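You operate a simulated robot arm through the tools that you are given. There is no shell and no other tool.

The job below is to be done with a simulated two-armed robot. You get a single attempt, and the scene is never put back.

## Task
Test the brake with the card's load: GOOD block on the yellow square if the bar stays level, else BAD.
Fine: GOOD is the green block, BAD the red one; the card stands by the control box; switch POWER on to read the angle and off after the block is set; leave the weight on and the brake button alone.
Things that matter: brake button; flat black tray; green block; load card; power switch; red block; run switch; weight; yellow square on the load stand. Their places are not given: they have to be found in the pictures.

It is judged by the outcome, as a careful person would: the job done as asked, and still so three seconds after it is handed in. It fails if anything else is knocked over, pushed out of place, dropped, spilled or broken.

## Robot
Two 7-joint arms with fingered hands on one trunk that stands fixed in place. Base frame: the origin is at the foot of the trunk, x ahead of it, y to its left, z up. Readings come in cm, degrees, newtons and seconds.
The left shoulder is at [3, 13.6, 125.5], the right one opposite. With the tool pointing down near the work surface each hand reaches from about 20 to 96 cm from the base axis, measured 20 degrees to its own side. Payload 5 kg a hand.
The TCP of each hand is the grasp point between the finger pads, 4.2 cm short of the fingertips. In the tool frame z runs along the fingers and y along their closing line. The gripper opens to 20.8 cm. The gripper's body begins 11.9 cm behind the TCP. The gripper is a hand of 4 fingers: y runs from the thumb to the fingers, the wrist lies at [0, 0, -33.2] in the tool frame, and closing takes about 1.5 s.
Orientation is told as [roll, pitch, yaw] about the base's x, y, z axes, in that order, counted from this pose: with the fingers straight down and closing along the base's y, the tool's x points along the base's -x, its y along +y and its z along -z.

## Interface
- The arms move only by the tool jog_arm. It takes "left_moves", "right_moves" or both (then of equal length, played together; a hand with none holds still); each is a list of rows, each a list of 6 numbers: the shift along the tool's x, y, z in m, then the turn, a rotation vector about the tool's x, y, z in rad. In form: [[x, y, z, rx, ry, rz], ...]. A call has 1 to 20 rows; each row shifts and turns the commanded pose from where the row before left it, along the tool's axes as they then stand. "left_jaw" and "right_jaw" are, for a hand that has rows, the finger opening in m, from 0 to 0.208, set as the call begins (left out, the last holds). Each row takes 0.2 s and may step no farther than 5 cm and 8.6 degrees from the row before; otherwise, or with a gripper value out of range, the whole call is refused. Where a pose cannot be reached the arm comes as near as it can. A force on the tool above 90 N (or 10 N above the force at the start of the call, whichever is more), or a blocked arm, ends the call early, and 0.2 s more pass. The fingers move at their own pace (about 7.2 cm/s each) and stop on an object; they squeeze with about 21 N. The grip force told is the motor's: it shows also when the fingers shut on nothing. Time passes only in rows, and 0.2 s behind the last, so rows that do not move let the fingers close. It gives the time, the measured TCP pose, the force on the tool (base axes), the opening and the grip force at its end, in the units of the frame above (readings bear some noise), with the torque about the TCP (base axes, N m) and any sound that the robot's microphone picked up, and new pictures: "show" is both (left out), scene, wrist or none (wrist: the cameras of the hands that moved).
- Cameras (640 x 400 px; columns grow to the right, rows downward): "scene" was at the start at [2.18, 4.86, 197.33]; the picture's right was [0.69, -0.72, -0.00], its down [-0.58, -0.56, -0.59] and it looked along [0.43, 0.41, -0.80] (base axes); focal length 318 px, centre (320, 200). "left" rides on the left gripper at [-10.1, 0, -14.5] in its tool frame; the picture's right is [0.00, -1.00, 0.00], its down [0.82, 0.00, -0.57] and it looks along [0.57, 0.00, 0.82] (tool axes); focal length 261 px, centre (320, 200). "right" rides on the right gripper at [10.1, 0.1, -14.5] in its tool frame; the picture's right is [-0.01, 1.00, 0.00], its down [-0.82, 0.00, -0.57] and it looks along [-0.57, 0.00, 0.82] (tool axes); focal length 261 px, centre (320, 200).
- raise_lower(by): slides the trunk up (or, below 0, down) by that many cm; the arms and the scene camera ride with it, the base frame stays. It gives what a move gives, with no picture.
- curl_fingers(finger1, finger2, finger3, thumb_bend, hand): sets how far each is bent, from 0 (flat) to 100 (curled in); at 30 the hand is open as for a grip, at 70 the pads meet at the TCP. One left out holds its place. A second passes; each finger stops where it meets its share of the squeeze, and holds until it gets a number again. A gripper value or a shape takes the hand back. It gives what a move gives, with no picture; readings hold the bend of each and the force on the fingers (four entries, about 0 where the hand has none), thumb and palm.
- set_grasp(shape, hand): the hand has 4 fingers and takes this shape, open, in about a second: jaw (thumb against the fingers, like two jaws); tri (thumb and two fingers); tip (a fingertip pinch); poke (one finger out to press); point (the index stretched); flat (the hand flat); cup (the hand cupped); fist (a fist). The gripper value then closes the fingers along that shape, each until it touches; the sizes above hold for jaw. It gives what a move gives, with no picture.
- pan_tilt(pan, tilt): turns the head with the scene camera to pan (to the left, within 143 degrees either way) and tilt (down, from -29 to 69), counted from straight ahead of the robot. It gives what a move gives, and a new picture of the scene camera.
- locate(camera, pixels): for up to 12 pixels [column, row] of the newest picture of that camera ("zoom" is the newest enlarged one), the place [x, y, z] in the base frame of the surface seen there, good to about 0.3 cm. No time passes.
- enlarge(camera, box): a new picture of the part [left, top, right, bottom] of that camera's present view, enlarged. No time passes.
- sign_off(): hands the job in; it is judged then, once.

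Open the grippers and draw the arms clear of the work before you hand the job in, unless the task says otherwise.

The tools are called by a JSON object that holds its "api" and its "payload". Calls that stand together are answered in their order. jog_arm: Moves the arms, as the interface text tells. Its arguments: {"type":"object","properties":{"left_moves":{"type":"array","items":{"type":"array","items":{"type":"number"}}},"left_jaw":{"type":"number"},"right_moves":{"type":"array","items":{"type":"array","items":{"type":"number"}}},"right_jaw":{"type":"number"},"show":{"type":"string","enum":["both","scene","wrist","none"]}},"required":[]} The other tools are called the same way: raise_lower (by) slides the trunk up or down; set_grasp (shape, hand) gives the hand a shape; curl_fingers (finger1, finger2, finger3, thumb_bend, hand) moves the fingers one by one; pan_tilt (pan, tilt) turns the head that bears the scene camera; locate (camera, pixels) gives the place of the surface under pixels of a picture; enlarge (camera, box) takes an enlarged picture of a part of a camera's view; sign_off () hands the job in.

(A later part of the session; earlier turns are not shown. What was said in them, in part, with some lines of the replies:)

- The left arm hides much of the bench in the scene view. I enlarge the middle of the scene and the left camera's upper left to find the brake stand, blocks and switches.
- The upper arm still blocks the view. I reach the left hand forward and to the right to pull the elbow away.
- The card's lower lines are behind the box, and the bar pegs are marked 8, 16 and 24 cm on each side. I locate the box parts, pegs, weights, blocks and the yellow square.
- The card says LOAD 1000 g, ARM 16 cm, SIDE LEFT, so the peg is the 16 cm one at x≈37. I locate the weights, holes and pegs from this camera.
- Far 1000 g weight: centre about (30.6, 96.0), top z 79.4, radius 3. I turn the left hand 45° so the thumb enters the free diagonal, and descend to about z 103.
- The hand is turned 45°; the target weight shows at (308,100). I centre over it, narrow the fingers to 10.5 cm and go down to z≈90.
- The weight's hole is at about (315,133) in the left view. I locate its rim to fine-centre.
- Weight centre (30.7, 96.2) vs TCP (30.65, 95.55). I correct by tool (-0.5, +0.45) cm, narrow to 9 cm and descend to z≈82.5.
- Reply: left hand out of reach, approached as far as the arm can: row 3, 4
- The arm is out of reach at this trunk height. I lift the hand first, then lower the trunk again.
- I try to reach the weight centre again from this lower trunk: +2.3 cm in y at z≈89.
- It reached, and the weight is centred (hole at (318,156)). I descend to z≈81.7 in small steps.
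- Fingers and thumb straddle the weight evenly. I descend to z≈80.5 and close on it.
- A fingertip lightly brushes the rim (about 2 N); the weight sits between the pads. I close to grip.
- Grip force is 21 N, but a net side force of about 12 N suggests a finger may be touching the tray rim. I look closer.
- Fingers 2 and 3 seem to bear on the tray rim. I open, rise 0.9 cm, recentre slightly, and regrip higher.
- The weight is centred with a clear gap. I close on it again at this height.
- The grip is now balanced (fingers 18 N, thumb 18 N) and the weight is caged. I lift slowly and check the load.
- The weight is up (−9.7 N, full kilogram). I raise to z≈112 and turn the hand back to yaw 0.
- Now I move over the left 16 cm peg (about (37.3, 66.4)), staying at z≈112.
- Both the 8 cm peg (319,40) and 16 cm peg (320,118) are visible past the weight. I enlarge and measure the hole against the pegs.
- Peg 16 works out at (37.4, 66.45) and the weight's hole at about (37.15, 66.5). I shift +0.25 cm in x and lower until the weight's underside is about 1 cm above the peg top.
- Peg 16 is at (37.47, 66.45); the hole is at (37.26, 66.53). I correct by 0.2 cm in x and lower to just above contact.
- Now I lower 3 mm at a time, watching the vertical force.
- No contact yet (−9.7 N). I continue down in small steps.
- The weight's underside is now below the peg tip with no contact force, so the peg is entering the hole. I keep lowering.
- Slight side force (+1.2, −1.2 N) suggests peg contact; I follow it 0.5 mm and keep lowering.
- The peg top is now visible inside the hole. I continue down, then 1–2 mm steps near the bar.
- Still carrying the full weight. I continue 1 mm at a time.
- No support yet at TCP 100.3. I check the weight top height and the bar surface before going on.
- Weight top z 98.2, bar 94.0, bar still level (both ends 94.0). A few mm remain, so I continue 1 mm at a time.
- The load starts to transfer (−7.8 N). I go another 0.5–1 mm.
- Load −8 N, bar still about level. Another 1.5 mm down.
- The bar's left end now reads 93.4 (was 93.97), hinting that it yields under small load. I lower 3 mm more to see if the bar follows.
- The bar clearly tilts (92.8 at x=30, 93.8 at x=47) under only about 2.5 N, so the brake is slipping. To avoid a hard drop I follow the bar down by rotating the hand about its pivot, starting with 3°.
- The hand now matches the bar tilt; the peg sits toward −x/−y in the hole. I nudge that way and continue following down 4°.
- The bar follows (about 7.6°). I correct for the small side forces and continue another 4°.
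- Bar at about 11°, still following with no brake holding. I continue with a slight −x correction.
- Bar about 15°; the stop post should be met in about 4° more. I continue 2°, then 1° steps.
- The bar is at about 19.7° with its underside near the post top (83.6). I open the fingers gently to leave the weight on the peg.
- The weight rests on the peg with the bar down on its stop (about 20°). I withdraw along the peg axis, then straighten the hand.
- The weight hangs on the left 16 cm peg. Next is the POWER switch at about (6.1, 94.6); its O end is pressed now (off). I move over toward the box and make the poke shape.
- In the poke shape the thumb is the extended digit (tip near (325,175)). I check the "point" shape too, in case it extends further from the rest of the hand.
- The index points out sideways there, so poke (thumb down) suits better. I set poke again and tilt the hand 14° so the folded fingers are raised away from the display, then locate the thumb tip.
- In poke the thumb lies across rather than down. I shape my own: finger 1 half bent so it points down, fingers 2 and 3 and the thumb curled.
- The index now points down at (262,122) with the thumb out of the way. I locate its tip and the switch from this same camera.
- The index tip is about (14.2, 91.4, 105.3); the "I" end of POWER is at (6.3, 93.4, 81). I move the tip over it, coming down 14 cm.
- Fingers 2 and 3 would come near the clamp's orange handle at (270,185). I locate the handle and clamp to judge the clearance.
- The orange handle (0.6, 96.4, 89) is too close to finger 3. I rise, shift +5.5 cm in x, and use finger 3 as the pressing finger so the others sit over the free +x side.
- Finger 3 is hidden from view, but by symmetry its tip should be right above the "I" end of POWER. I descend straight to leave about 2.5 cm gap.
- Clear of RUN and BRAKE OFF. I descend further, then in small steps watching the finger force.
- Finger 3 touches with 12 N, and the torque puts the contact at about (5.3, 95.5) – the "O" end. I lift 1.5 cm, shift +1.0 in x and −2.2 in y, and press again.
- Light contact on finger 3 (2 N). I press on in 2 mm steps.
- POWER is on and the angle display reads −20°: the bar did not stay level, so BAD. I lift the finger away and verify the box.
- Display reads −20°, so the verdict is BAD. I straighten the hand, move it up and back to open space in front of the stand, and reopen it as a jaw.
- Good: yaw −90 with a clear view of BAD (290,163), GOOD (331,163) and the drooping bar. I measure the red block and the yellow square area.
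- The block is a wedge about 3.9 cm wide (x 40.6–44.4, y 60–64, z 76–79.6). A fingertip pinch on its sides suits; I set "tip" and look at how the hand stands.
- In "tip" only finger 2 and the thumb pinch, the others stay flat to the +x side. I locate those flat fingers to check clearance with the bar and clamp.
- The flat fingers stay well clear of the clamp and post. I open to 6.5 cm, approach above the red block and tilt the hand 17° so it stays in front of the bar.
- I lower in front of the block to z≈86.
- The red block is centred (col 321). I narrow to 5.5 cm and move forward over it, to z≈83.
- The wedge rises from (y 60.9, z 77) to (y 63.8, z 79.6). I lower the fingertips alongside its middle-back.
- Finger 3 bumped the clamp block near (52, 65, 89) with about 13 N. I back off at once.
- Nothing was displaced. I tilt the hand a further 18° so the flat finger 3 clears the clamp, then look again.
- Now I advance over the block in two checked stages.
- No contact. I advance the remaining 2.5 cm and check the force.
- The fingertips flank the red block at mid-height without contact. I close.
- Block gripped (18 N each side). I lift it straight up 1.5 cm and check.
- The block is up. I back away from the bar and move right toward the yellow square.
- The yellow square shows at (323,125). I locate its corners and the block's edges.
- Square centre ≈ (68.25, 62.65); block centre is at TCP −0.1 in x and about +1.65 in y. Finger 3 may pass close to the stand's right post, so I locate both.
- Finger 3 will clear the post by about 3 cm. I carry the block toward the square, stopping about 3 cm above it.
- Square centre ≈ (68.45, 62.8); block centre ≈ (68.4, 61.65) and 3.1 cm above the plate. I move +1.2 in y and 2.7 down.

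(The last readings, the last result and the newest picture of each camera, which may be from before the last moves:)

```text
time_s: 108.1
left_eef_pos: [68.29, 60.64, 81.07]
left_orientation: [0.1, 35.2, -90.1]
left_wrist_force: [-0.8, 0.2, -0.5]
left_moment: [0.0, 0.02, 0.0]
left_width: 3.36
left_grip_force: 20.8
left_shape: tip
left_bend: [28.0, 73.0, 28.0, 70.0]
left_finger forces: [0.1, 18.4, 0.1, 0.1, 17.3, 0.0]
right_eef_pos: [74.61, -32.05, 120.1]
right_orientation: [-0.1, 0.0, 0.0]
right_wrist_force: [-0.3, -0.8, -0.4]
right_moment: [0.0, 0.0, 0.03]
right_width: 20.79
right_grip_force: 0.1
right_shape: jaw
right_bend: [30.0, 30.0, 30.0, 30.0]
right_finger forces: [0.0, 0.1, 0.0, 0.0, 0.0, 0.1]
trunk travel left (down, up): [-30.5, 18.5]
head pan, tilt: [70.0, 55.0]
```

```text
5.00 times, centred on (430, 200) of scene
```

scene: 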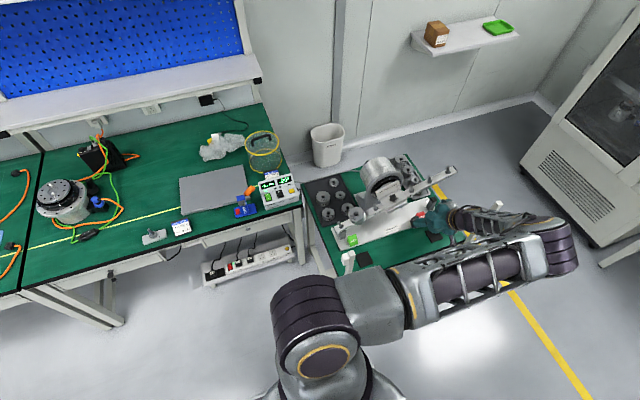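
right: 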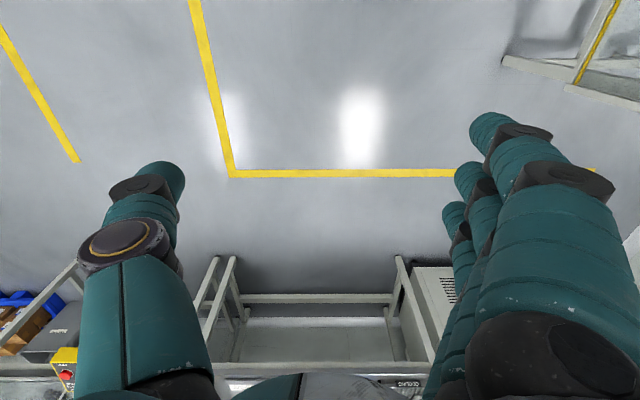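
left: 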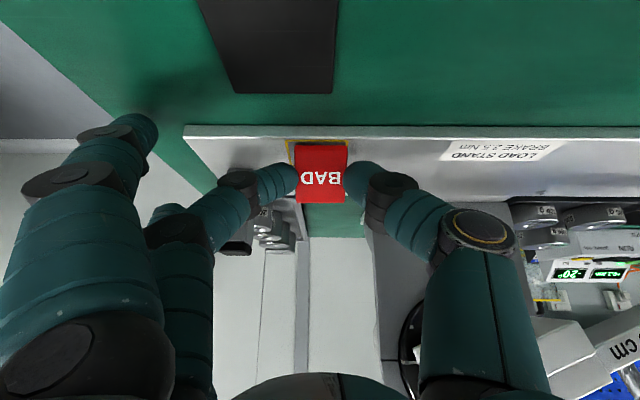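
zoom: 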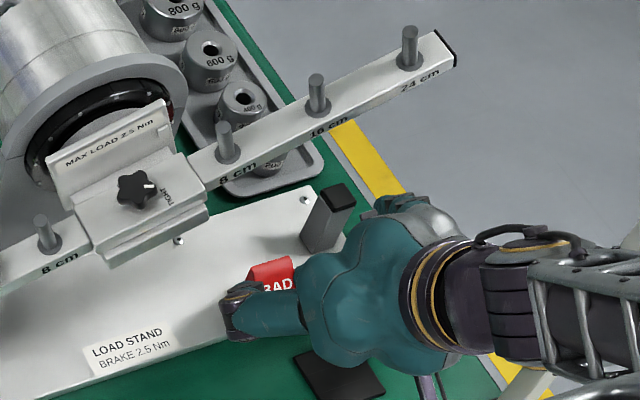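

The block sits about 0.3 cm too far to −x within the square; front margin is good (≈0.5 cm). I shift +0.3 cm in x and lower gently to contact.

{"api": "jog_arm", "payload": {"left_moves": [[0, 0.0028, 0, 0, 0, 0], [-0.0011, 0, 0.0016, 0, 0, 0], [0, 0, 0, 0, 0, 0]], "show": "none"}}

{"api": "jog_arm", "payload": {"left_moves": [[-0.0009, 0, 0.0013, 0, 0, 0], [0, 0, 0, 0, 0, 0]], "show": "wrist"}}

{"api": "enlarge", "payload": {"camera": "left", "box": [260, 90, 390, 220]}}

```text
time_s: 108.9
left_eef_pos: [68.48, 60.53, 80.84]
left_orientation: [0.0, 35.3, -89.9]
left_wrist_force: [-0.2, 0.8, -0.2]
left_moment: [-0.01, -0.02, -0.01]
left_width: 3.35
left_grip_force: 21.3
left_shape: tip
left_bend: [28.0, 73.0, 28.0, 70.0]
left_finger forces: [0.0, 18.3, 0.0, 0.1, 17.3, 0.0]
right_eef_pos: [74.58, -32.02, 120.08]
right_orientation: [0.0, 0.0, 0.0]
right_wrist_force: [-0.2, 0.5, 0.1]
right_moment: [0.01, 0.02, 0.02]
right_width: 20.81
right_grip_force: 0.0
right_shape: jaw
right_bend: [30.0, 30.0, 30.0, 30.0]
right_finger forces: [0.0, 0.0, 0.0, 0.1, 0.0, 0.0]
trunk travel left (down, up): [-30.5, 18.5]
head pan, tilt: [70.0, 55.0]
```

```text
time_s: 109.5
left_eef_pos: [68.51, 60.73, 80.67]
left_orientation: [0.0, 35.2, -89.9]
left_wrist_force: [0.6, 0.1, -0.5]
left_moment: [0.05, -0.01, 0.03]
left_width: 3.38
left_grip_force: 21.1
left_shape: tip
left_bend: [28.0, 73.0, 28.0, 70.0]
left_finger forces: [0.1, 18.5, 0.0, 0.0, 17.4, 0.0]
right_eef_pos: [74.61, -32.11, 120.04]
right_orientation: [0.0, -0.1, 0.0]
right_wrist_force: [0.8, -0.5, -0.6]
right_moment: [0.0, 0.02, -0.02]
right_width: 20.79
right_grip_force: 0.1
right_shape: jaw
right_bend: [30.0, 30.0, 30.0, 30.0]
right_finger forces: [0.0, 0.0, 0.0, 0.0, 0.0, 0.0]
trunk travel left (down, up): [-30.5, 18.5]
head pan, tilt: [70.0, 55.0]
```

left: 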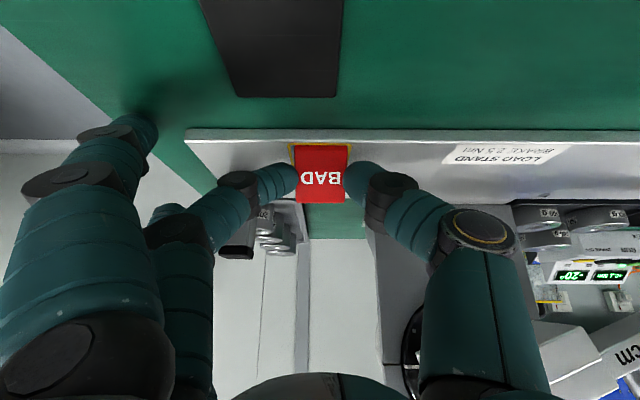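

```text
3.08 times, centred on (325, 155) of left
```

zoom: 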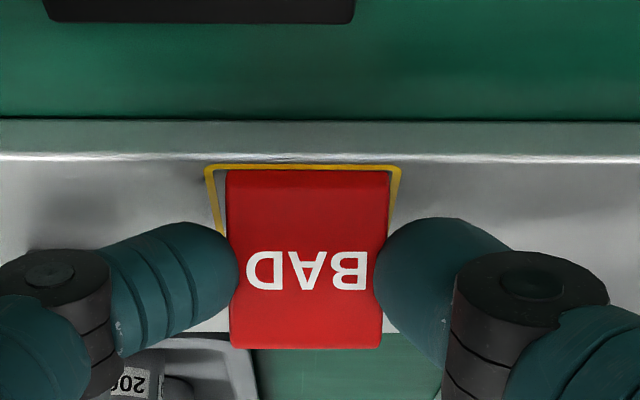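

Lateral margins are good; the front edge is close to the yellow line, so I move +0.3 cm in y and then lower in 1 mm steps.

{"api": "jog_arm", "payload": {"left_moves": [[0.0025, 0.0005, 0.0017, 0, 0, 0], [0, 0, 0, 0, 0, 0]], "show": "none"}}

{"api": "jog_arm", "payload": {"left_moves": [[-0.0006, 0, 0.0008, 0, 0, 0], [0, 0, 0, 0, 0, 0]], "show": "none"}}

{"api": "jog_arm", "payload": {"left_moves": [[-0.0006, 0, 0.0008, 0, 0, 0], [0, 0, 0, 0, 0, 0]], "show": "wrist"}}

{"api": "enlarge", "payload": {"camera": "left", "box": [260, 90, 390, 220]}}

```text
time_s: 110.1
left_eef_pos: [68.5, 60.99, 80.69]
left_orientation: [0.0, 35.2, -90.1]
left_wrist_force: [0.2, 0.2, 0.8]
left_moment: [0.04, 0.03, 0.0]
left_width: 3.36
left_grip_force: 21.4
left_shape: tip
left_bend: [28.0, 73.0, 28.0, 70.0]
left_finger forces: [0.0, 18.6, 0.1, 0.0, 18.0, 0.0]
right_eef_pos: [74.46, -32.1, 120.01]
right_orientation: [0.0, 0.0, 0.0]
right_wrist_force: [0.3, -0.8, 0.0]
right_moment: [0.0, 0.01, -0.02]
right_width: 20.81
right_grip_force: 0.1
right_shape: jaw
right_bend: [30.0, 30.0, 30.0, 30.0]
right_finger forces: [0.1, 0.0, 0.1, 0.0, 0.0, 0.0]
trunk travel left (down, up): [-30.5, 18.5]
head pan, tilt: [70.0, 55.0]
```

```text
time_s: 110.7
left_eef_pos: [68.44, 60.77, 80.48]
left_orientation: [0.0, 35.2, -89.9]
left_wrist_force: [0.9, 1.6, 6.5]
left_moment: [0.11, 0.1, 0.0]
left_width: 3.39
left_grip_force: 20.8
left_shape: tip
left_bend: [28.0, 73.0, 28.0, 70.0]
left_finger forces: [0.1, 20.0, 0.1, 0.0, 19.8, 0.0]
right_eef_pos: [74.55, -32.1, 120.17]
right_orientation: [-0.1, 0.0, -0.1]
right_wrist_force: [-0.1, 0.4, 0.6]
right_moment: [0.02, 0.02, -0.01]
right_width: 20.8
right_grip_force: 0.1
right_shape: jaw
right_bend: [30.0, 30.0, 30.0, 30.0]
right_finger forces: [0.0, 0.0, 0.1, 0.0, 0.0, 0.1]
trunk travel left (down, up): [-30.5, 18.5]
head pan, tilt: [70.0, 55.0]
```

```text
time_s: 111.3
left_eef_pos: [68.45, 60.94, 80.63]
left_orientation: [0.1, 35.3, -90.1]
left_wrist_force: [0.8, 1.7, 12.3]
left_moment: [0.24, 0.12, 0.01]
left_width: 3.4
left_grip_force: 20.6
left_shape: tip
left_bend: [28.0, 73.0, 28.0, 70.0]
left_finger forces: [0.0, 21.7, 0.1, 0.1, 21.0, 0.1]
right_eef_pos: [74.48, -32.18, 120.09]
right_orientation: [0.0, 0.0, 0.1]
right_wrist_force: [0.5, -0.4, 0.1]
right_moment: [0.03, 0.0, 0.0]
right_width: 20.76
right_grip_force: 0.0
right_shape: jaw
right_bend: [30.0, 30.0, 30.0, 30.0]
right_finger forces: [0.0, 0.1, 0.0, 0.1, 0.0, 0.0]
trunk travel left (down, up): [-30.5, 18.5]
head pan, tilt: [70.0, 55.0]
```

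left: 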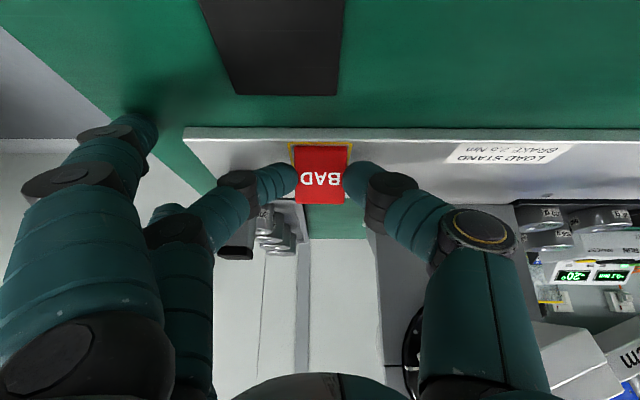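

```text
3.08 times, centred on (325, 155) of left
```

zoom: 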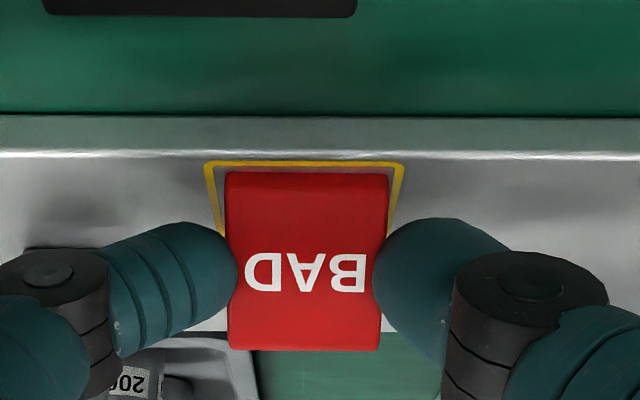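

The block is down on the plate, inside the square (margins visible on three sides). I relieve the press by 1 mm and open.

{"api": "jog_arm", "payload": {"left_moves": [[0.0005, 0, -0.0008, 0, 0, 0], [0, 0, 0, 0, 0, 0]], "show": "none"}}

{"api": "jog_arm", "payload": {"left_moves": [[0, 0, 0, 0, 0, 0], [0, 0, 0, 0, 0, 0], [0, 0, 0, 0, 0, 0], [0, 0, 0, 0, 0, 0]], "left_jaw": 0.06, "show": "wrist"}}

{"api": "enlarge", "payload": {"camera": "left", "box": [260, 90, 390, 220]}}

```text
time_s: 111.9
left_eef_pos: [68.45, 60.92, 80.5]
left_orientation: [0.1, 35.1, -90.0]
left_wrist_force: [2.8, 2.7, 12.7]
left_moment: [0.3, 0.03, -0.07]
left_width: 3.39
left_grip_force: 21.2
left_shape: tip
left_bend: [28.0, 73.0, 28.0, 70.0]
left_finger forces: [0.0, 22.1, 0.1, 0.0, 19.8, 0.0]
right_eef_pos: [74.56, -32.07, 120.16]
right_orientation: [0.0, -0.1, 0.0]
right_wrist_force: [-0.5, -0.5, 0.5]
right_moment: [0.02, 0.0, -0.04]
right_width: 20.79
right_grip_force: 0.1
right_shape: jaw
right_bend: [30.0, 30.0, 30.0, 30.0]
right_finger forces: [0.1, 0.0, 0.0, 0.0, 0.0, 0.0]
trunk travel left (down, up): [-30.5, 18.5]
head pan, tilt: [70.0, 55.0]
```

```text
time_s: 112.9
left_eef_pos: [68.31, 60.77, 80.41]
left_orientation: [0.0, 35.2, -90.0]
left_wrist_force: [-0.3, -0.6, -0.2]
left_moment: [0.01, -0.02, -0.04]
left_width: 5.93
left_grip_force: 0.0
left_shape: tip
left_bend: [6.0, 74.0, 6.0, 70.0]
left_finger forces: [0.0, 0.1, 0.0, 0.0, 0.0, 0.0]
right_eef_pos: [74.64, -32.16, 120.13]
right_orientation: [-0.1, 0.1, -0.1]
right_wrist_force: [-1.1, -0.6, -0.4]
right_moment: [0.01, 0.02, 0.01]
right_width: 20.79
right_grip_force: 0.0
right_shape: jaw
right_bend: [30.0, 30.0, 30.0, 30.0]
right_finger forces: [0.0, 0.1, 0.1, 0.1, 0.0, 0.1]
trunk travel left (down, up): [-30.5, 18.5]
head pan, tilt: [70.0, 55.0]
```

left: 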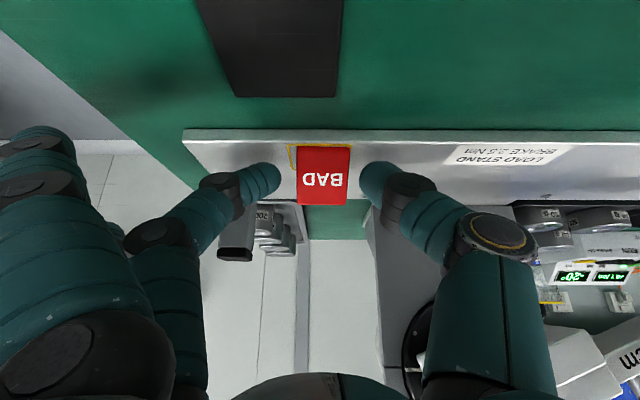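

```text
3.08 times, centred on (325, 155) of left
```

zoom: 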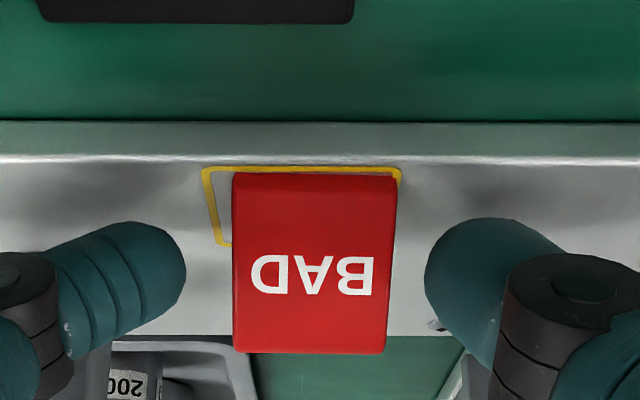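

The block is released, inside the square. I withdraw the hand along its own axis and check from the scene camera.

{"api": "jog_arm", "payload": {"left_moves": [[0, 0, -0.01, 0, 0, 0], [0, 0, -0.03, 0, 0, 0], [0, 0, -0.04, 0, 0, 0], [0, 0, -0.04, 0, 0, 0], [0, 0, -0.04, 0, 0, 0], [0, 0, 0, 0, 0, 0]], "show": "both"}}

{"api": "enlarge", "payload": {"camera": "scene", "box": [300, 150, 480, 290]}}

{"api": "enlarge", "payload": {"camera": "left", "box": [270, 80, 370, 180]}}

```text
time_s: 114.3
left_eef_pos: [68.09, 52.05, 94.09]
left_orientation: [-0.1, 35.4, -89.6]
left_wrist_force: [-14.2, 20.8, 9.6]
left_moment: [-0.52, -1.33, 1.91]
left_width: 5.95
left_grip_force: 0.0
left_shape: tip
left_bend: [19.0, 74.0, 5.0, 70.0]
left_finger forces: [24.6, 0.0, 0.0, 0.0, 0.0, 0.1]
right_eef_pos: [74.42, -32.06, 120.25]
right_orientation: [-0.1, -0.1, 0.0]
right_wrist_force: [0.6, 0.2, 0.1]
right_moment: [0.02, 0.01, 0.0]
right_width: 20.79
right_grip_force: 0.0
right_shape: jaw
right_bend: [30.0, 30.0, 30.0, 30.0]
right_finger forces: [0.1, 0.0, 0.0, 0.0, 0.0, 0.0]
trunk travel left (down, up): [-30.5, 18.5]
head pan, tilt: [70.0, 55.0]
```

scene: 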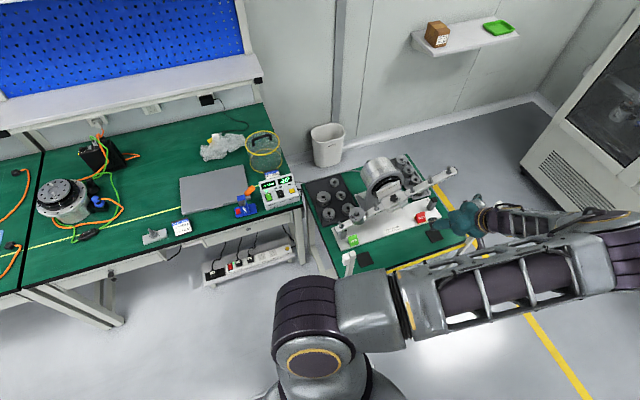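
left: 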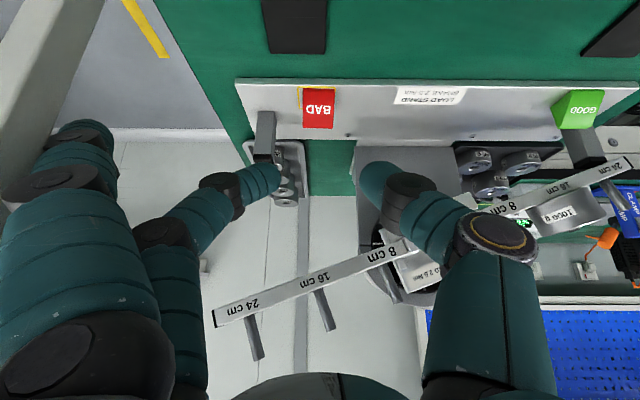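

```text
2.86 times, centred on (390, 220) of scene
```

zoom: 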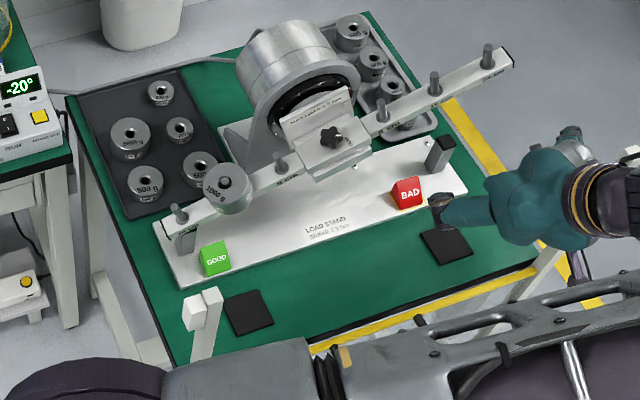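

```text
4.00 times, centred on (320, 130) of left
```

zoom: 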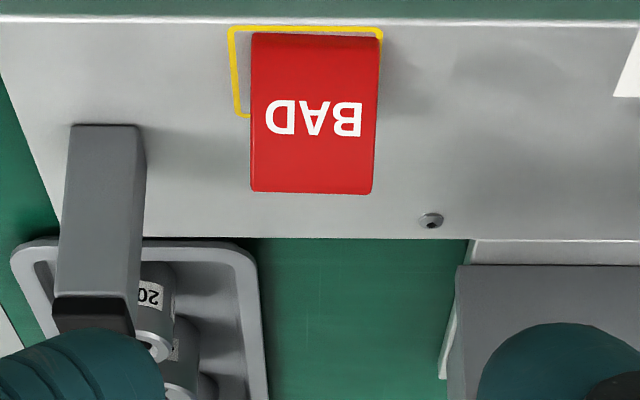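

Finger 1 is pressing on something (25 N) – the cart's front corner upright. I move away along the push direction (−x, +y, +z) immediately.

{"api": "jog_arm", "payload": {"left_moves": [[0.01, -0.02, 0, 0, 0, 0], [0.008, -0.03, 0, 0, 0, 0], [0, -0.03, 0, 0, 0, 0], [0, 0, 0, 0, 0, 0]], "show": "both"}}

{"api": "enlarge", "payload": {"camera": "scene", "box": [300, 150, 480, 290]}}

```text
time_s: 115.3
left_eef_pos: [60.44, 53.17, 94.87]
left_orientation: [0.0, 35.2, -89.9]
left_wrist_force: [1.0, 0.2, 0.4]
left_moment: [0.03, -0.01, 0.0]
left_width: 6.0
left_grip_force: 0.0
left_shape: tip
left_bend: [5.0, 74.0, 5.0, 70.0]
left_finger forces: [0.0, 0.0, 0.0, 0.0, 0.1, 0.0]
right_eef_pos: [74.49, -32.18, 120.06]
right_orientation: [0.1, 0.0, 0.0]
right_wrist_force: [-0.4, 0.3, -0.3]
right_moment: [0.05, -0.01, -0.01]
right_width: 20.76
right_grip_force: 0.0
right_shape: jaw
right_bend: [30.0, 30.0, 30.0, 30.0]
right_finger forces: [0.0, 0.0, 0.0, 0.0, 0.1, 0.1]
trunk travel left (down, up): [-30.5, 18.5]
head pan, tilt: [70.0, 55.0]
```

scene: 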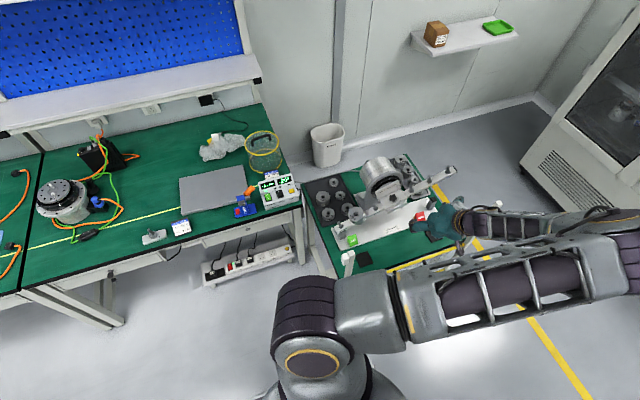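
left: 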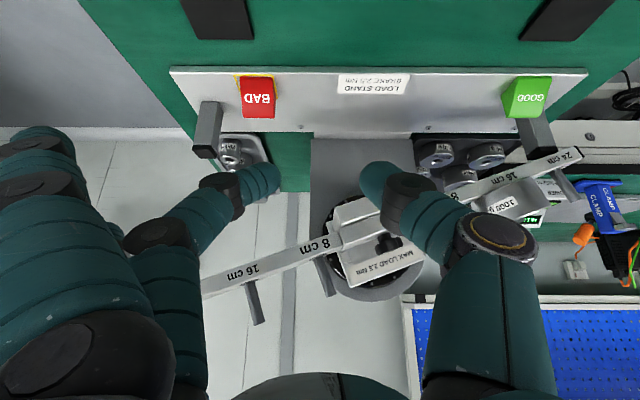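

```text
2.86 times, centred on (390, 220) of scene
```

zoom: 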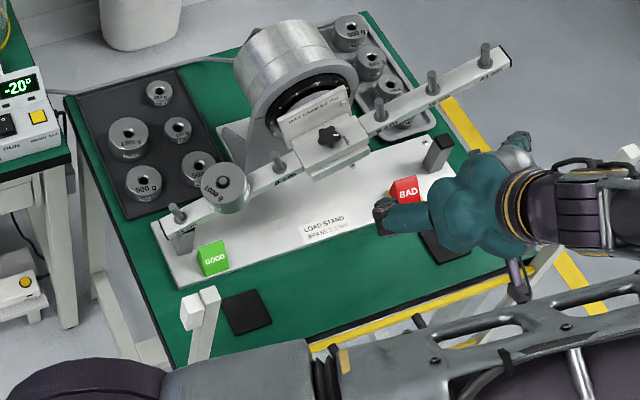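

Force is gone and nothing moved. I check the block's placement on the square closely.

{"api": "enlarge", "payload": {"camera": "left", "box": [210, 50, 310, 150]}}

{"api": "enlarge", "payload": {"camera": "scene", "box": [390, 190, 450, 240]}}

```text
4.00 times, centred on (260, 100) of left
```

zoom: 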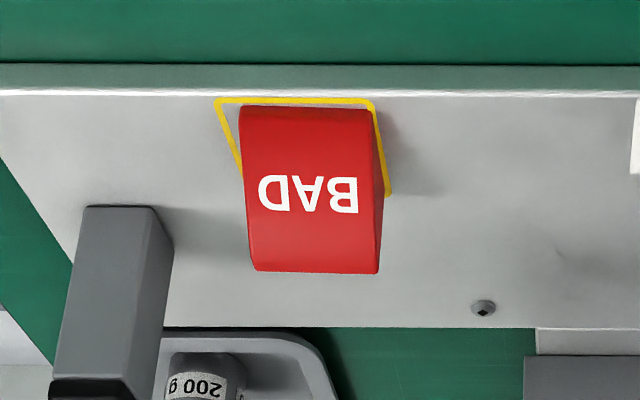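

```text
8.00 times, centred on (420, 215) of scene
```

zoom: 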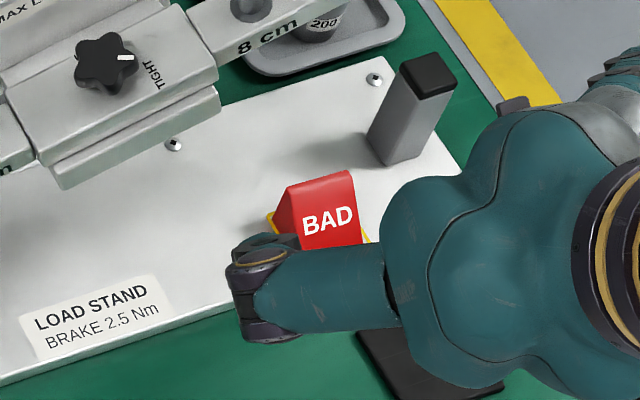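

BAD sits within the yellow square. Now to switch POWER off: I raise the hand clear, straighten it and turn it back to yaw 0.

{"api": "jog_arm", "payload": {"left_moves": [[0.0195, 0, -0.0278, 0, 0, 0], [0.0195, 0, -0.0278, 0, 0, 0], [0.0195, 0, -0.0278, 0, 0, 0], [0.0195, 0, -0.0278, 0, 0, 0], [0.0195, 0, -0.0278, 0, 0, 0], [0.0195, 0, -0.0278, 0, 0, 0], [0, 0, 0, 0, -0.123, 0], [0, 0, 0, 0, -0.123, 0], [0, 0, 0, 0, -0.123, 0], [0, 0, 0, 0, -0.123, 0], [0, 0, 0, 0, -0.122, 0], [0, 0, 0, 0, 0, 0]], "show": "none"}}

{"api": "jog_arm", "payload": {"left_moves": [[0, 0, 0, 0, 0, -0.1309], [0, 0, 0, 0, 0, -0.1309], [0, 0, 0, 0, 0, -0.1309], [0, 0, 0, 0, 0, -0.1309], [0, 0, 0, 0, 0, -0.1309], [0, 0, 0, 0, 0, -0.1309], [0, 0, 0, 0, 0, -0.1309], [0, 0, 0, 0, 0, -0.1309], [0, 0, 0, 0, 0, -0.1309], [0, 0, 0, 0, 0, -0.1309], [0, 0, 0, 0, 0, -0.1309], [0, 0, 0, 0, 0, -0.1309], [0, 0, 0, 0, 0, 0]], "show": "both"}}

```text
time_s: 117.9
left_eef_pos: [60.44, 53.01, 115.14]
left_orientation: [-0.1, 0.0, -90.0]
left_wrist_force: [0.6, -1.1, 0.7]
left_moment: [0.06, 0.0, 0.04]
left_width: 5.95
left_grip_force: 0.1
left_shape: tip
left_bend: [5.0, 74.0, 5.0, 70.0]
left_finger forces: [0.1, 0.1, 0.0, 0.0, 0.0, 0.0]
right_eef_pos: [74.56, -32.26, 120.07]
right_orientation: [0.0, 0.0, -0.1]
right_wrist_force: [0.0, -0.3, -0.1]
right_moment: [0.06, 0.04, -0.02]
right_width: 20.8
right_grip_force: 0.0
right_shape: jaw
right_bend: [30.0, 30.0, 30.0, 30.0]
right_finger forces: [0.0, 0.0, 0.1, 0.1, 0.1, 0.0]
trunk travel left (down, up): [-30.5, 18.5]
head pan, tilt: [70.0, 55.0]
```

```text
time_s: 120.7
left_eef_pos: [60.5, 53.12, 115.0]
left_orientation: [0.1, 0.1, 0.0]
left_wrist_force: [0.7, 0.0, 0.6]
left_moment: [0.03, 0.0, -0.03]
left_width: 5.95
left_grip_force: 0.1
left_shape: tip
left_bend: [5.0, 74.0, 5.0, 70.0]
left_finger forces: [0.0, 0.0, 0.0, 0.1, 0.0, 0.1]
right_eef_pos: [74.57, -32.01, 120.18]
right_orientation: [0.0, 0.0, 0.0]
right_wrist_force: [0.3, 0.6, 0.2]
right_moment: [-0.04, -0.01, -0.01]
right_width: 20.78
right_grip_force: 0.1
right_shape: jaw
right_bend: [30.0, 30.0, 30.0, 30.0]
right_finger forces: [0.1, 0.0, 0.0, 0.0, 0.1, 0.1]
trunk travel left (down, up): [-30.5, 18.5]
head pan, tilt: [70.0, 55.0]
```

scene: 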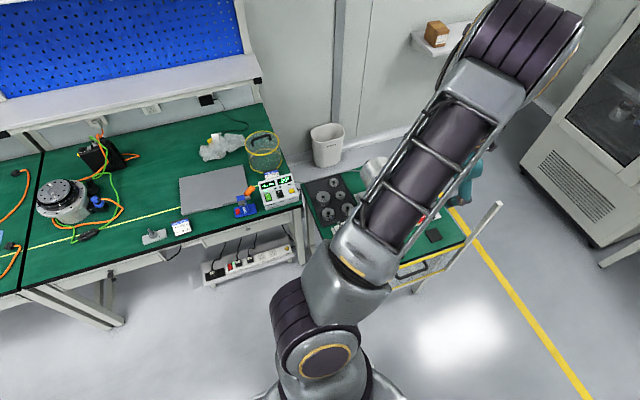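
left: 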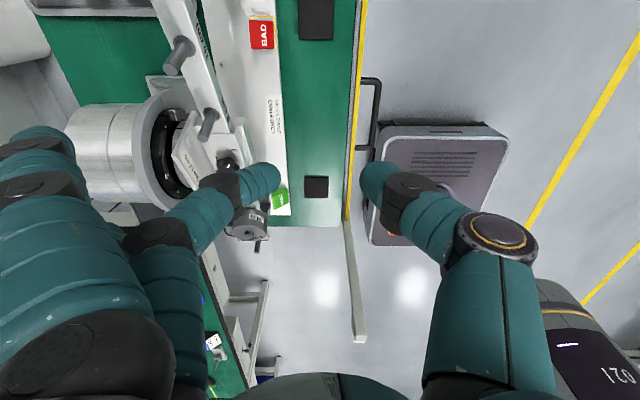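

I travel to the control box at height, then shape the pressing finger again.

{"api": "jog_arm", "payload": {"left_moves": [[0.04, 0.005, 0, 0, 0, 0], [0.04, 0.005, 0, 0, 0, 0], [0.04, 0.005, 0, 0, 0, 0], [0.04, 0.005, 0, 0, 0, 0], [0.04, 0.005, 0, 0, 0, 0], [0.04, 0.005, 0, 0, 0, 0], [0.04, 0.005, 0, 0, 0, 0], [0.04, 0.005, 0, 0, 0, 0], [0.04, 0.005, 0, 0, 0, 0], [0.04, 0.005, 0, 0, 0, 0], [0.018, 0.045, 0.005, 0, 0, 0], [0.018, 0.045, 0.005, 0, 0, 0], [0.018, 0.045, 0.005, 0, 0, 0], [0.018, 0.045, 0.005, 0, 0, 0], [0.018, 0.045, 0.005, 0, 0, 0], [0.016, 0.045, 0.005, 0, 0, 0], [0, 0, 0, 0, 0, 0]], "show": "none"}}

{"api": "curl_fingers", "payload": {"hand": "left", "finger1": 100, "finger2": 100, "finger3": 56, "thumb_bend": 0}}

{"api": "jog_arm", "payload": {"left_moves": [[0, 0, 0, -0.12, 0, 0], [0, 0, 0, -0.12, 0, 0], [0, 0, 0, 0, 0, 0]], "show": "both"}}

```text
time_s: 124.3
left_eef_pos: [10.02, 85.13, 111.94]
left_orientation: [0.1, 0.0, 0.0]
left_wrist_force: [-0.4, 0.0, 1.3]
left_moment: [0.14, 0.03, -0.01]
left_width: 6.0
left_grip_force: 0.1
left_shape: tip
left_bend: [5.0, 73.0, 5.0, 70.0]
left_finger forces: [0.0, 0.0, 0.0, 0.1, 0.0, 0.0]
right_eef_pos: [74.46, -32.35, 120.17]
right_orientation: [0.0, 0.0, 0.0]
right_wrist_force: [-0.7, -0.7, -0.4]
right_moment: [0.14, -0.05, -0.01]
right_width: 20.79
right_grip_force: 0.0
right_shape: jaw
right_bend: [30.0, 30.0, 30.0, 30.0]
right_finger forces: [0.0, 0.0, 0.0, 0.1, 0.0, 0.1]
trunk travel left (down, up): [-30.5, 18.5]
head pan, tilt: [70.0, 55.0]
```

```text
time_s: 125.3
left_eef_pos: [9.96, 85.18, 111.91]
left_orientation: [-0.1, 0.0, 0.0]
left_wrist_force: [-0.7, -0.2, 1.3]
left_moment: [0.02, -0.02, 0.03]
left_width: 11.63
left_grip_force: 0.2
left_shape: fingers
left_bend: [98.0, 100.0, 56.0, 0.0]
left_finger forces: [0.1, 0.1, 0.0, 0.0, 0.1, 0.0]
right_eef_pos: [74.52, -32.06, 120.21]
right_orientation: [0.0, 0.0, 0.1]
right_wrist_force: [0.7, -0.5, 0.2]
right_moment: [0.05, 0.02, -0.03]
right_width: 20.78
right_grip_force: 0.1
right_shape: jaw
right_bend: [30.0, 30.0, 30.0, 30.0]
right_finger forces: [0.0, 0.0, 0.1, 0.0, 0.0, 0.1]
trunk travel left (down, up): [-30.5, 18.5]
head pan, tilt: [70.0, 55.0]
```

```text
time_s: 126.1
left_eef_pos: [9.89, 85.23, 111.92]
left_orientation: [13.8, 0.0, 0.0]
left_wrist_force: [0.3, 0.2, 0.7]
left_moment: [-0.08, -0.01, 0.01]
left_width: 11.91
left_grip_force: 0.0
left_shape: fingers
left_bend: [100.0, 100.0, 56.0, 0.0]
left_finger forces: [0.1, 0.0, 0.0, 0.0, 0.0, 0.0]
right_eef_pos: [74.56, -31.99, 120.17]
right_orientation: [0.0, 0.0, -0.1]
right_wrist_force: [-0.2, -0.4, -0.2]
right_moment: [-0.09, 0.05, 0.03]
right_width: 20.8
right_grip_force: 0.1
right_shape: jaw
right_bend: [30.0, 30.0, 30.0, 30.0]
right_finger forces: [0.0, 0.0, 0.0, 0.1, 0.0, 0.0]
trunk travel left (down, up): [-30.5, 18.5]
head pan, tilt: [70.0, 55.0]
```

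scene: 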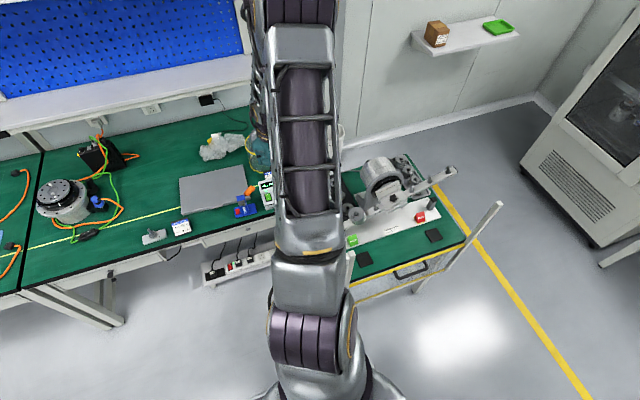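
left: 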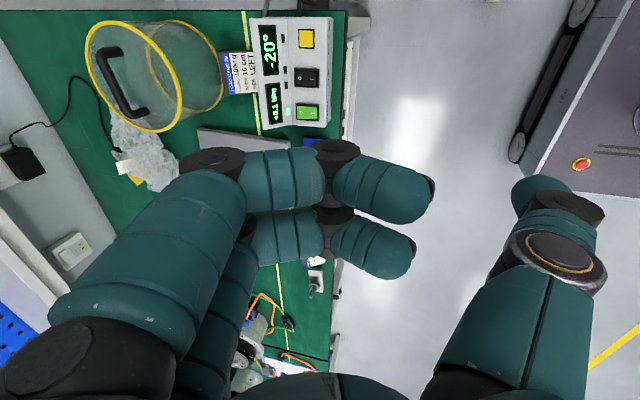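

The display still reads −20° and POWER lit. To press the "O" end at about (6.2, 95.6), TCP should be near (9.9, 89.5). I descend to z≈88 there.

{"api": "jog_arm", "payload": {"left_moves": [[0, -0.0025, 0.0404, 0, 0, 0], [0, -0.0025, 0.0404, 0, 0, 0], [0, -0.0025, 0.0404, 0, 0, 0], [0, -0.0025, 0.0404, 0, 0, 0], [0, -0.0025, 0.0404, 0, 0, 0], [0, -0.0026, 0.0404, 0, 0, 0], [0, 0, 0, 0, 0, 0]], "show": "wrist"}}

```text
time_s: 127.7
left_eef_pos: [9.65, 89.47, 88.07]
left_orientation: [13.8, 0.0, 0.0]
left_wrist_force: [0.1, -1.4, 0.1]
left_moment: [0.05, 0.0, 0.02]
left_width: 11.92
left_grip_force: 0.0
left_shape: fingers
left_bend: [100.0, 100.0, 56.0, 0.0]
left_finger forces: [0.0, 0.0, 0.1, 0.0, 0.0, 0.0]
right_eef_pos: [74.56, -32.15, 120.17]
right_orientation: [0.1, 0.0, 0.0]
right_wrist_force: [-0.3, -1.0, -0.5]
right_moment: [0.12, -0.02, -0.01]
right_width: 20.78
right_grip_force: 0.1
right_shape: jaw
right_bend: [30.0, 30.0, 30.0, 30.0]
right_finger forces: [0.0, 0.0, 0.0, 0.1, 0.0, 0.0]
trunk travel left (down, up): [-30.5, 18.5]
head pan, tilt: [70.0, 55.0]
```

left: 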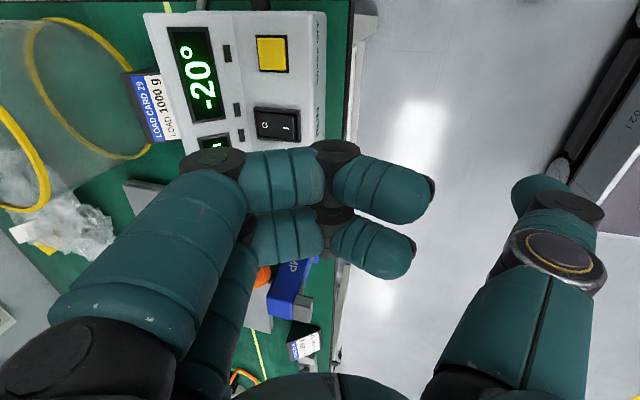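

I continue down in steps, watching finger 3's force and the display.

{"api": "jog_arm", "payload": {"left_moves": [[-0.001, -0.0036, 0.0146, 0, 0, 0], [0, -0.0024, 0.0097, 0, 0, 0], [0, 0, 0, 0, 0, 0]], "show": "none"}}

{"api": "jog_arm", "payload": {"left_moves": [[0, -0.0007, 0.0029, 0, 0, 0], [0, 0, 0, 0, 0, 0]], "show": "none"}}

{"api": "jog_arm", "payload": {"left_moves": [[0, -0.0007, 0.0029, 0, 0, 0], [0, 0, 0, 0, 0, 0]], "show": "wrist"}}

```text
time_s: 128.5
left_eef_pos: [9.7, 89.51, 85.51]
left_orientation: [13.6, 0.0, 0.1]
left_wrist_force: [-0.5, -0.5, 0.0]
left_moment: [-0.01, -0.02, -0.01]
left_width: 11.93
left_grip_force: 0.1
left_shape: fingers
left_bend: [100.0, 100.0, 56.0, 0.0]
left_finger forces: [0.1, 0.0, 0.0, 0.0, 0.1, 0.1]
right_eef_pos: [74.63, -31.98, 120.14]
right_orientation: [0.0, 0.0, 0.1]
right_wrist_force: [-0.1, 0.3, 0.2]
right_moment: [-0.03, 0.0, -0.05]
right_width: 20.79
right_grip_force: 0.1
right_shape: jaw
right_bend: [30.0, 30.0, 30.0, 30.0]
right_finger forces: [0.0, 0.0, 0.0, 0.0, 0.0, 0.0]
trunk travel left (down, up): [-30.5, 18.5]
head pan, tilt: [70.0, 55.0]
```

```text
time_s: 129.1
left_eef_pos: [9.73, 89.45, 85.22]
left_orientation: [13.8, 0.0, 0.1]
left_wrist_force: [0.0, 0.8, -1.4]
left_moment: [0.03, 0.02, -0.01]
left_width: 11.95
left_grip_force: 0.1
left_shape: fingers
left_bend: [100.0, 100.0, 56.0, 0.0]
left_finger forces: [0.0, 0.1, 0.0, 0.0, 0.0, 0.0]
right_eef_pos: [74.64, -32.12, 120.08]
right_orientation: [-0.1, -0.1, 0.0]
right_wrist_force: [0.5, 0.0, 0.4]
right_moment: [0.0, -0.02, -0.02]
right_width: 20.81
right_grip_force: 0.1
right_shape: jaw
right_bend: [30.0, 30.0, 30.0, 30.0]
right_finger forces: [0.1, 0.1, 0.0, 0.0, 0.0, 0.0]
trunk travel left (down, up): [-30.5, 18.5]
head pan, tilt: [70.0, 55.0]
```

```text
time_s: 129.7
left_eef_pos: [10.05, 89.38, 84.92]
left_orientation: [13.9, 0.0, 0.0]
left_wrist_force: [-0.4, 0.1, -0.4]
left_moment: [0.01, 0.04, 0.01]
left_width: 11.91
left_grip_force: 0.0
left_shape: fingers
left_bend: [100.0, 100.0, 56.0, 0.0]
left_finger forces: [0.0, 0.1, 0.1, 0.1, 0.1, 0.0]
right_eef_pos: [74.53, -32.08, 120.1]
right_orientation: [-0.1, 0.0, 0.0]
right_wrist_force: [-0.9, 0.3, 1.0]
right_moment: [0.05, 0.02, -0.01]
right_width: 20.82
right_grip_force: 0.1
right_shape: jaw
right_bend: [30.0, 30.0, 30.0, 30.0]
right_finger forces: [0.0, 0.1, 0.1, 0.0, 0.0, 0.1]
trunk travel left (down, up): [-30.5, 18.5]
head pan, tilt: [70.0, 55.0]
```

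left: 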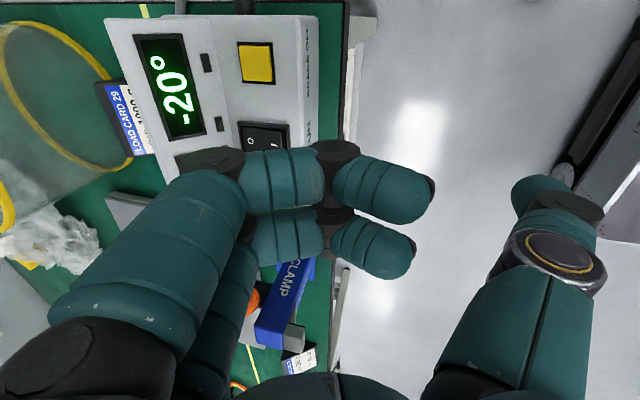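

No contact yet; I go on 2–3 mm at a time.

{"api": "jog_arm", "payload": {"left_moves": [[0, -0.0005, 0.0019, 0, 0, 0], [0, 0, 0, 0, 0, 0]], "show": "none"}}

{"api": "jog_arm", "payload": {"left_moves": [[0, -0.0005, 0.0019, 0, 0, 0], [0, 0, 0, 0, 0, 0]], "show": "wrist"}}

```text
time_s: 130.3
left_eef_pos: [9.88, 89.42, 84.76]
left_orientation: [13.8, -0.1, 0.0]
left_wrist_force: [0.3, 0.4, 2.3]
left_moment: [0.18, 0.06, -0.06]
left_width: 11.92
left_grip_force: 2.0
left_shape: fingers
left_bend: [100.0, 100.0, 56.0, 0.0]
left_finger forces: [0.0, 0.0, 2.6, 0.0, 0.1, 0.1]
right_eef_pos: [74.61, -32.13, 120.11]
right_orientation: [0.0, 0.0, 0.0]
right_wrist_force: [-0.1, 0.6, 0.1]
right_moment: [0.02, -0.05, -0.03]
right_width: 20.78
right_grip_force: 0.0
right_shape: jaw
right_bend: [30.0, 30.0, 30.0, 30.0]
right_finger forces: [0.0, 0.0, 0.0, 0.0, 0.0, 0.0]
trunk travel left (down, up): [-30.5, 18.5]
head pan, tilt: [70.0, 55.0]
```

```text
time_s: 130.9
left_eef_pos: [9.93, 89.45, 84.78]
left_orientation: [13.8, -0.1, 0.0]
left_wrist_force: [0.5, -0.8, 8.1]
left_moment: [0.51, 0.31, -0.01]
left_width: 11.92
left_grip_force: 4.3
left_shape: fingers
left_bend: [100.0, 100.0, 56.0, 0.0]
left_finger forces: [0.0, 0.0, 8.4, 0.0, 0.0, 0.0]
right_eef_pos: [74.52, -32.23, 120.13]
right_orientation: [0.0, 0.1, -0.1]
right_wrist_force: [-0.4, -0.5, -0.8]
right_moment: [0.0, 0.02, -0.02]
right_width: 20.8
right_grip_force: 0.0
right_shape: jaw
right_bend: [30.0, 30.0, 30.0, 30.0]
right_finger forces: [0.0, 0.1, 0.0, 0.1, 0.0, 0.0]
trunk travel left (down, up): [-30.5, 18.5]
head pan, tilt: [70.0, 55.0]
```

left: 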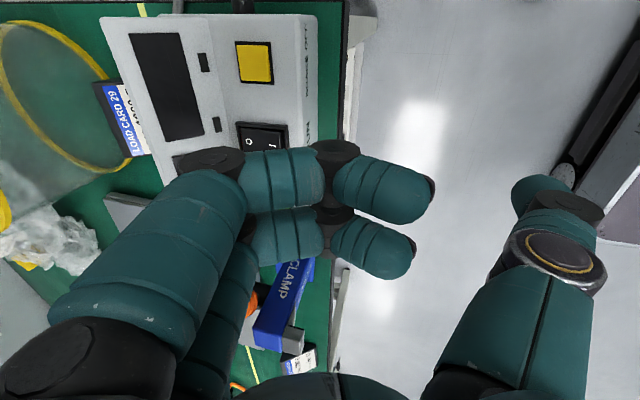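

The display went dark: POWER is off. I lift away, straighten the hand and draw the arm back clear of the work.

{"api": "jog_arm", "payload": {"left_moves": [[0, 0.0036, -0.0146, 0, 0, 0], [0, 0.0072, -0.0291, 0, 0, 0], [0, 0.0072, -0.0291, 0, 0, 0], [0, 0.0072, -0.0291, 0, 0, 0], [0, 0.0072, -0.0291, 0, 0, 0], [0, 0.0096, -0.0388, 0, 0, 0], [0, 0.0096, -0.0388, 0, 0, 0], [0, 0, 0, 0.12, 0, 0], [0, 0, 0, 0.12, 0, 0], [-0.01, -0.045, -0.01, 0, 0, 0], [-0.01, -0.045, -0.01, 0, 0, 0], [-0.01, -0.045, -0.01, 0, 0, 0], [-0.01, -0.045, 0, 0, 0, 0], [-0.02, -0.045, 0, 0, 0, 0], [-0.02, -0.045, 0, 0, 0, 0], [-0.02, -0.045, 0, 0, 0, 0], [-0.02, -0.045, 0, 0, 0, 0], [-0.03, -0.04, 0, 0, 0, 0], [-0.03, -0.04, 0, 0, 0, 0], [-0.03, -0.04, 0, 0, 0, 0]], "show": "none"}}

{"api": "set_grasp", "payload": {"hand": "left", "shape": "jaw"}}

{"api": "jog_arm", "payload": {"left_moves": [[-0.04, -0.02, 0, 0, 0, 0], [-0.04, -0.02, 0, 0, 0, 0], [-0.04, -0.02, 0, 0, 0, 0], [-0.04, -0.02, 0, 0, 0, 0], [-0.04, -0.02, 0, 0, 0, 0], [-0.04, -0.02, 0, 0, 0, 0], [-0.04, -0.02, 0.01, 0, 0, 0], [-0.04, -0.02, 0.01, 0, 0, 0], [-0.04, -0.02, 0.01, 0, 0, 0], [0, 0, 0, 0, 0, 0]], "left_jaw": 0.208, "show": "both"}}

```text
time_s: 135.1
left_eef_pos: [31.23, 41.35, 108.77]
left_orientation: [0.1, 0.1, 0.0]
left_wrist_force: [-0.2, -0.4, 0.2]
left_moment: [0.1, 0.09, -0.02]
left_width: 11.94
left_grip_force: 0.0
left_shape: fingers
left_bend: [100.0, 100.0, 56.0, 0.0]
left_finger forces: [0.0, 0.1, 0.0, 0.0, 0.0, 0.0]
right_eef_pos: [74.69, -32.22, 119.9]
right_orientation: [0.1, 0.0, 0.0]
right_wrist_force: [0.4, -1.3, 1.0]
right_moment: [0.2, 0.03, 0.02]
right_width: 20.79
right_grip_force: 0.0
right_shape: jaw
right_bend: [30.0, 30.0, 30.0, 30.0]
right_finger forces: [0.0, 0.1, 0.0, 0.0, 0.0, 0.1]
trunk travel left (down, up): [-30.5, 18.5]
head pan, tilt: [70.0, 55.0]
```

```text
time_s: 136.0
left_eef_pos: [31.22, 41.57, 108.84]
left_orientation: [0.0, -0.1, 0.0]
left_wrist_force: [0.3, 0.3, 1.0]
left_moment: [0.03, 0.03, -0.02]
left_width: 20.75
left_grip_force: 0.2
left_shape: jaw
left_bend: [30.0, 30.0, 30.0, 30.0]
left_finger forces: [0.1, 0.0, 0.0, 0.0, 0.0, 0.0]
right_eef_pos: [74.49, -32.16, 120.08]
right_orientation: [-0.1, -0.1, 0.0]
right_wrist_force: [0.2, 0.4, 0.1]
right_moment: [0.04, 0.03, -0.02]
right_width: 20.81
right_grip_force: 0.0
right_shape: jaw
right_bend: [30.0, 30.0, 30.0, 30.0]
right_finger forces: [0.0, 0.0, 0.0, 0.1, 0.0, 0.0]
trunk travel left (down, up): [-30.5, 18.5]
head pan, tilt: [70.0, 55.0]
```

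```text
time_s: 138.2
left_eef_pos: [67.16, 23.61, 106.32]
left_orientation: [0.1, -0.1, 0.0]
left_wrist_force: [0.0, 0.5, -0.1]
left_moment: [-0.06, -0.09, 0.03]
left_width: 20.8
left_grip_force: 0.0
left_shape: jaw
left_bend: [30.0, 30.0, 30.0, 30.0]
left_finger forces: [0.1, 0.1, 0.1, 0.0, 0.1, 0.0]
right_eef_pos: [74.45, -32.1, 120.15]
right_orientation: [-0.1, -0.1, 0.0]
right_wrist_force: [-0.8, 0.3, 1.5]
right_moment: [-0.03, -0.09, 0.0]
right_width: 20.8
right_grip_force: 0.1
right_shape: jaw
right_bend: [30.0, 30.0, 30.0, 30.0]
right_finger forces: [0.0, 0.0, 0.0, 0.0, 0.0, 0.0]
trunk travel left (down, up): [-30.5, 18.5]
head pan, tilt: [70.0, 55.0]
```

scene: 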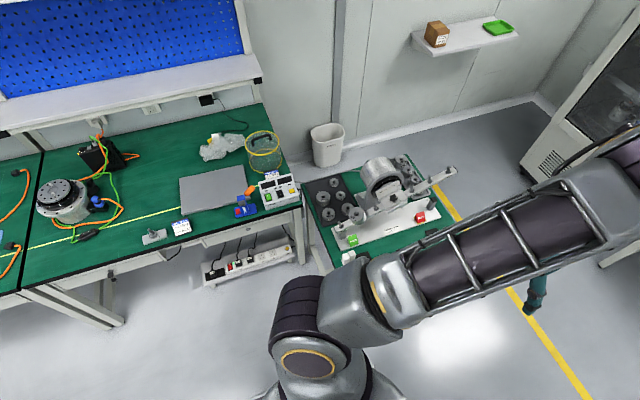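
left: 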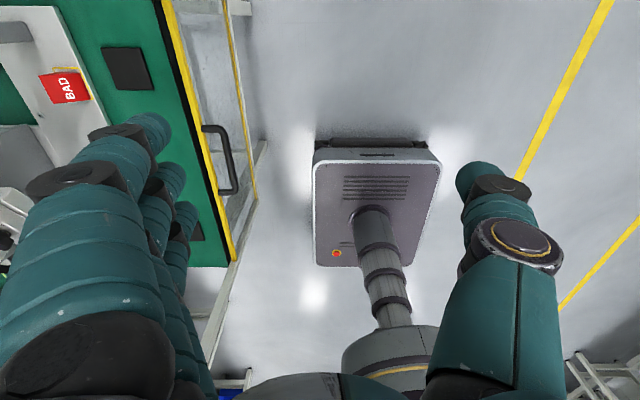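

The arms are clear. I enlarge the box and the stand for a last check.

{"api": "enlarge", "payload": {"camera": "scene", "box": [225, 160, 305, 225]}}

{"api": "enlarge", "payload": {"camera": "scene", "box": [300, 145, 470, 265]}}

{"api": "enlarge", "payload": {"camera": "scene", "box": [395, 195, 445, 235]}}

```text
6.15 times, centred on (265, 192) of scene
```

zoom: 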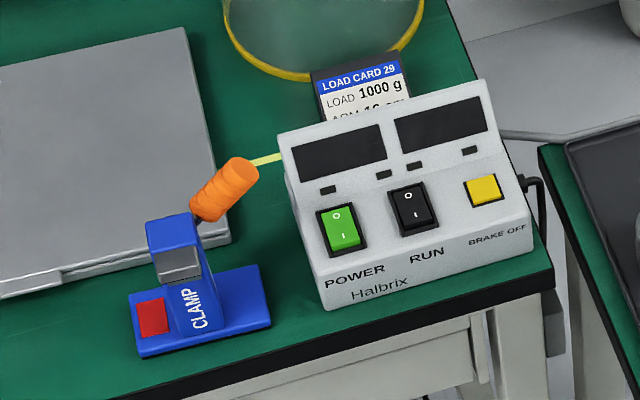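

```text
3.33 times, centred on (385, 205) of scene
```

zoom: 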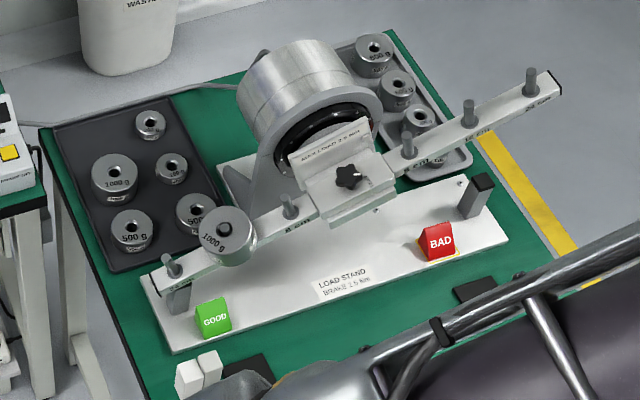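

```text
10.00 times, centred on (420, 215) of scene
```

zoom: 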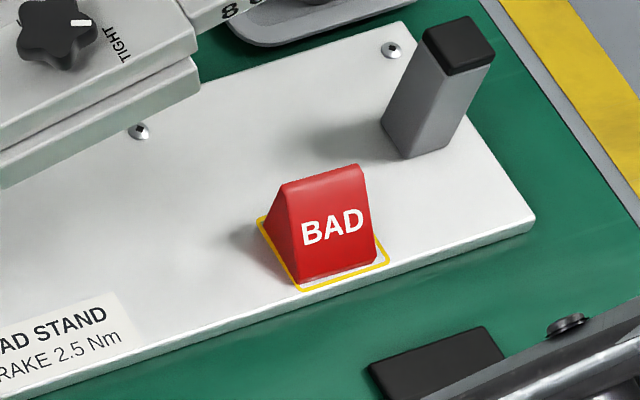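

POWER and RUN are off, the 1000 g weight hangs on the left 16 cm peg, BAD stands inside the yellow square, and everything else is in place. I hand the job in.

{"api": "sign_off", "payload": {}}

```text
The job is handed in.
```

The brake failed the test, so the red BAD block is standing on the yellow square.

- **Load:** The card by the control box calls for 1000 g at 16 cm on the left. I hung a 1000 g weight from the flat black tray on the left 16 cm peg, and it is still there.
- **Result:** The bar began to slip when only about a quarter of the load was on it. I eased it down by hand so it would not drop. With the full load on, it rests on its left stop, and the display read −20° with POWER on.
- **End state:** POWER is off again. RUN and the brake button were not touched, and the green block is in its original place. Both grippers are open and the arms are clear.

While handling the red block, the left hand touched two other things. A finger bumped the bar's clamp block with about 13 N, and later pressed with about 25 N on what looked like the cart's front corner post. I backed off both times and saw nothing displaced in the pictures afterwards.
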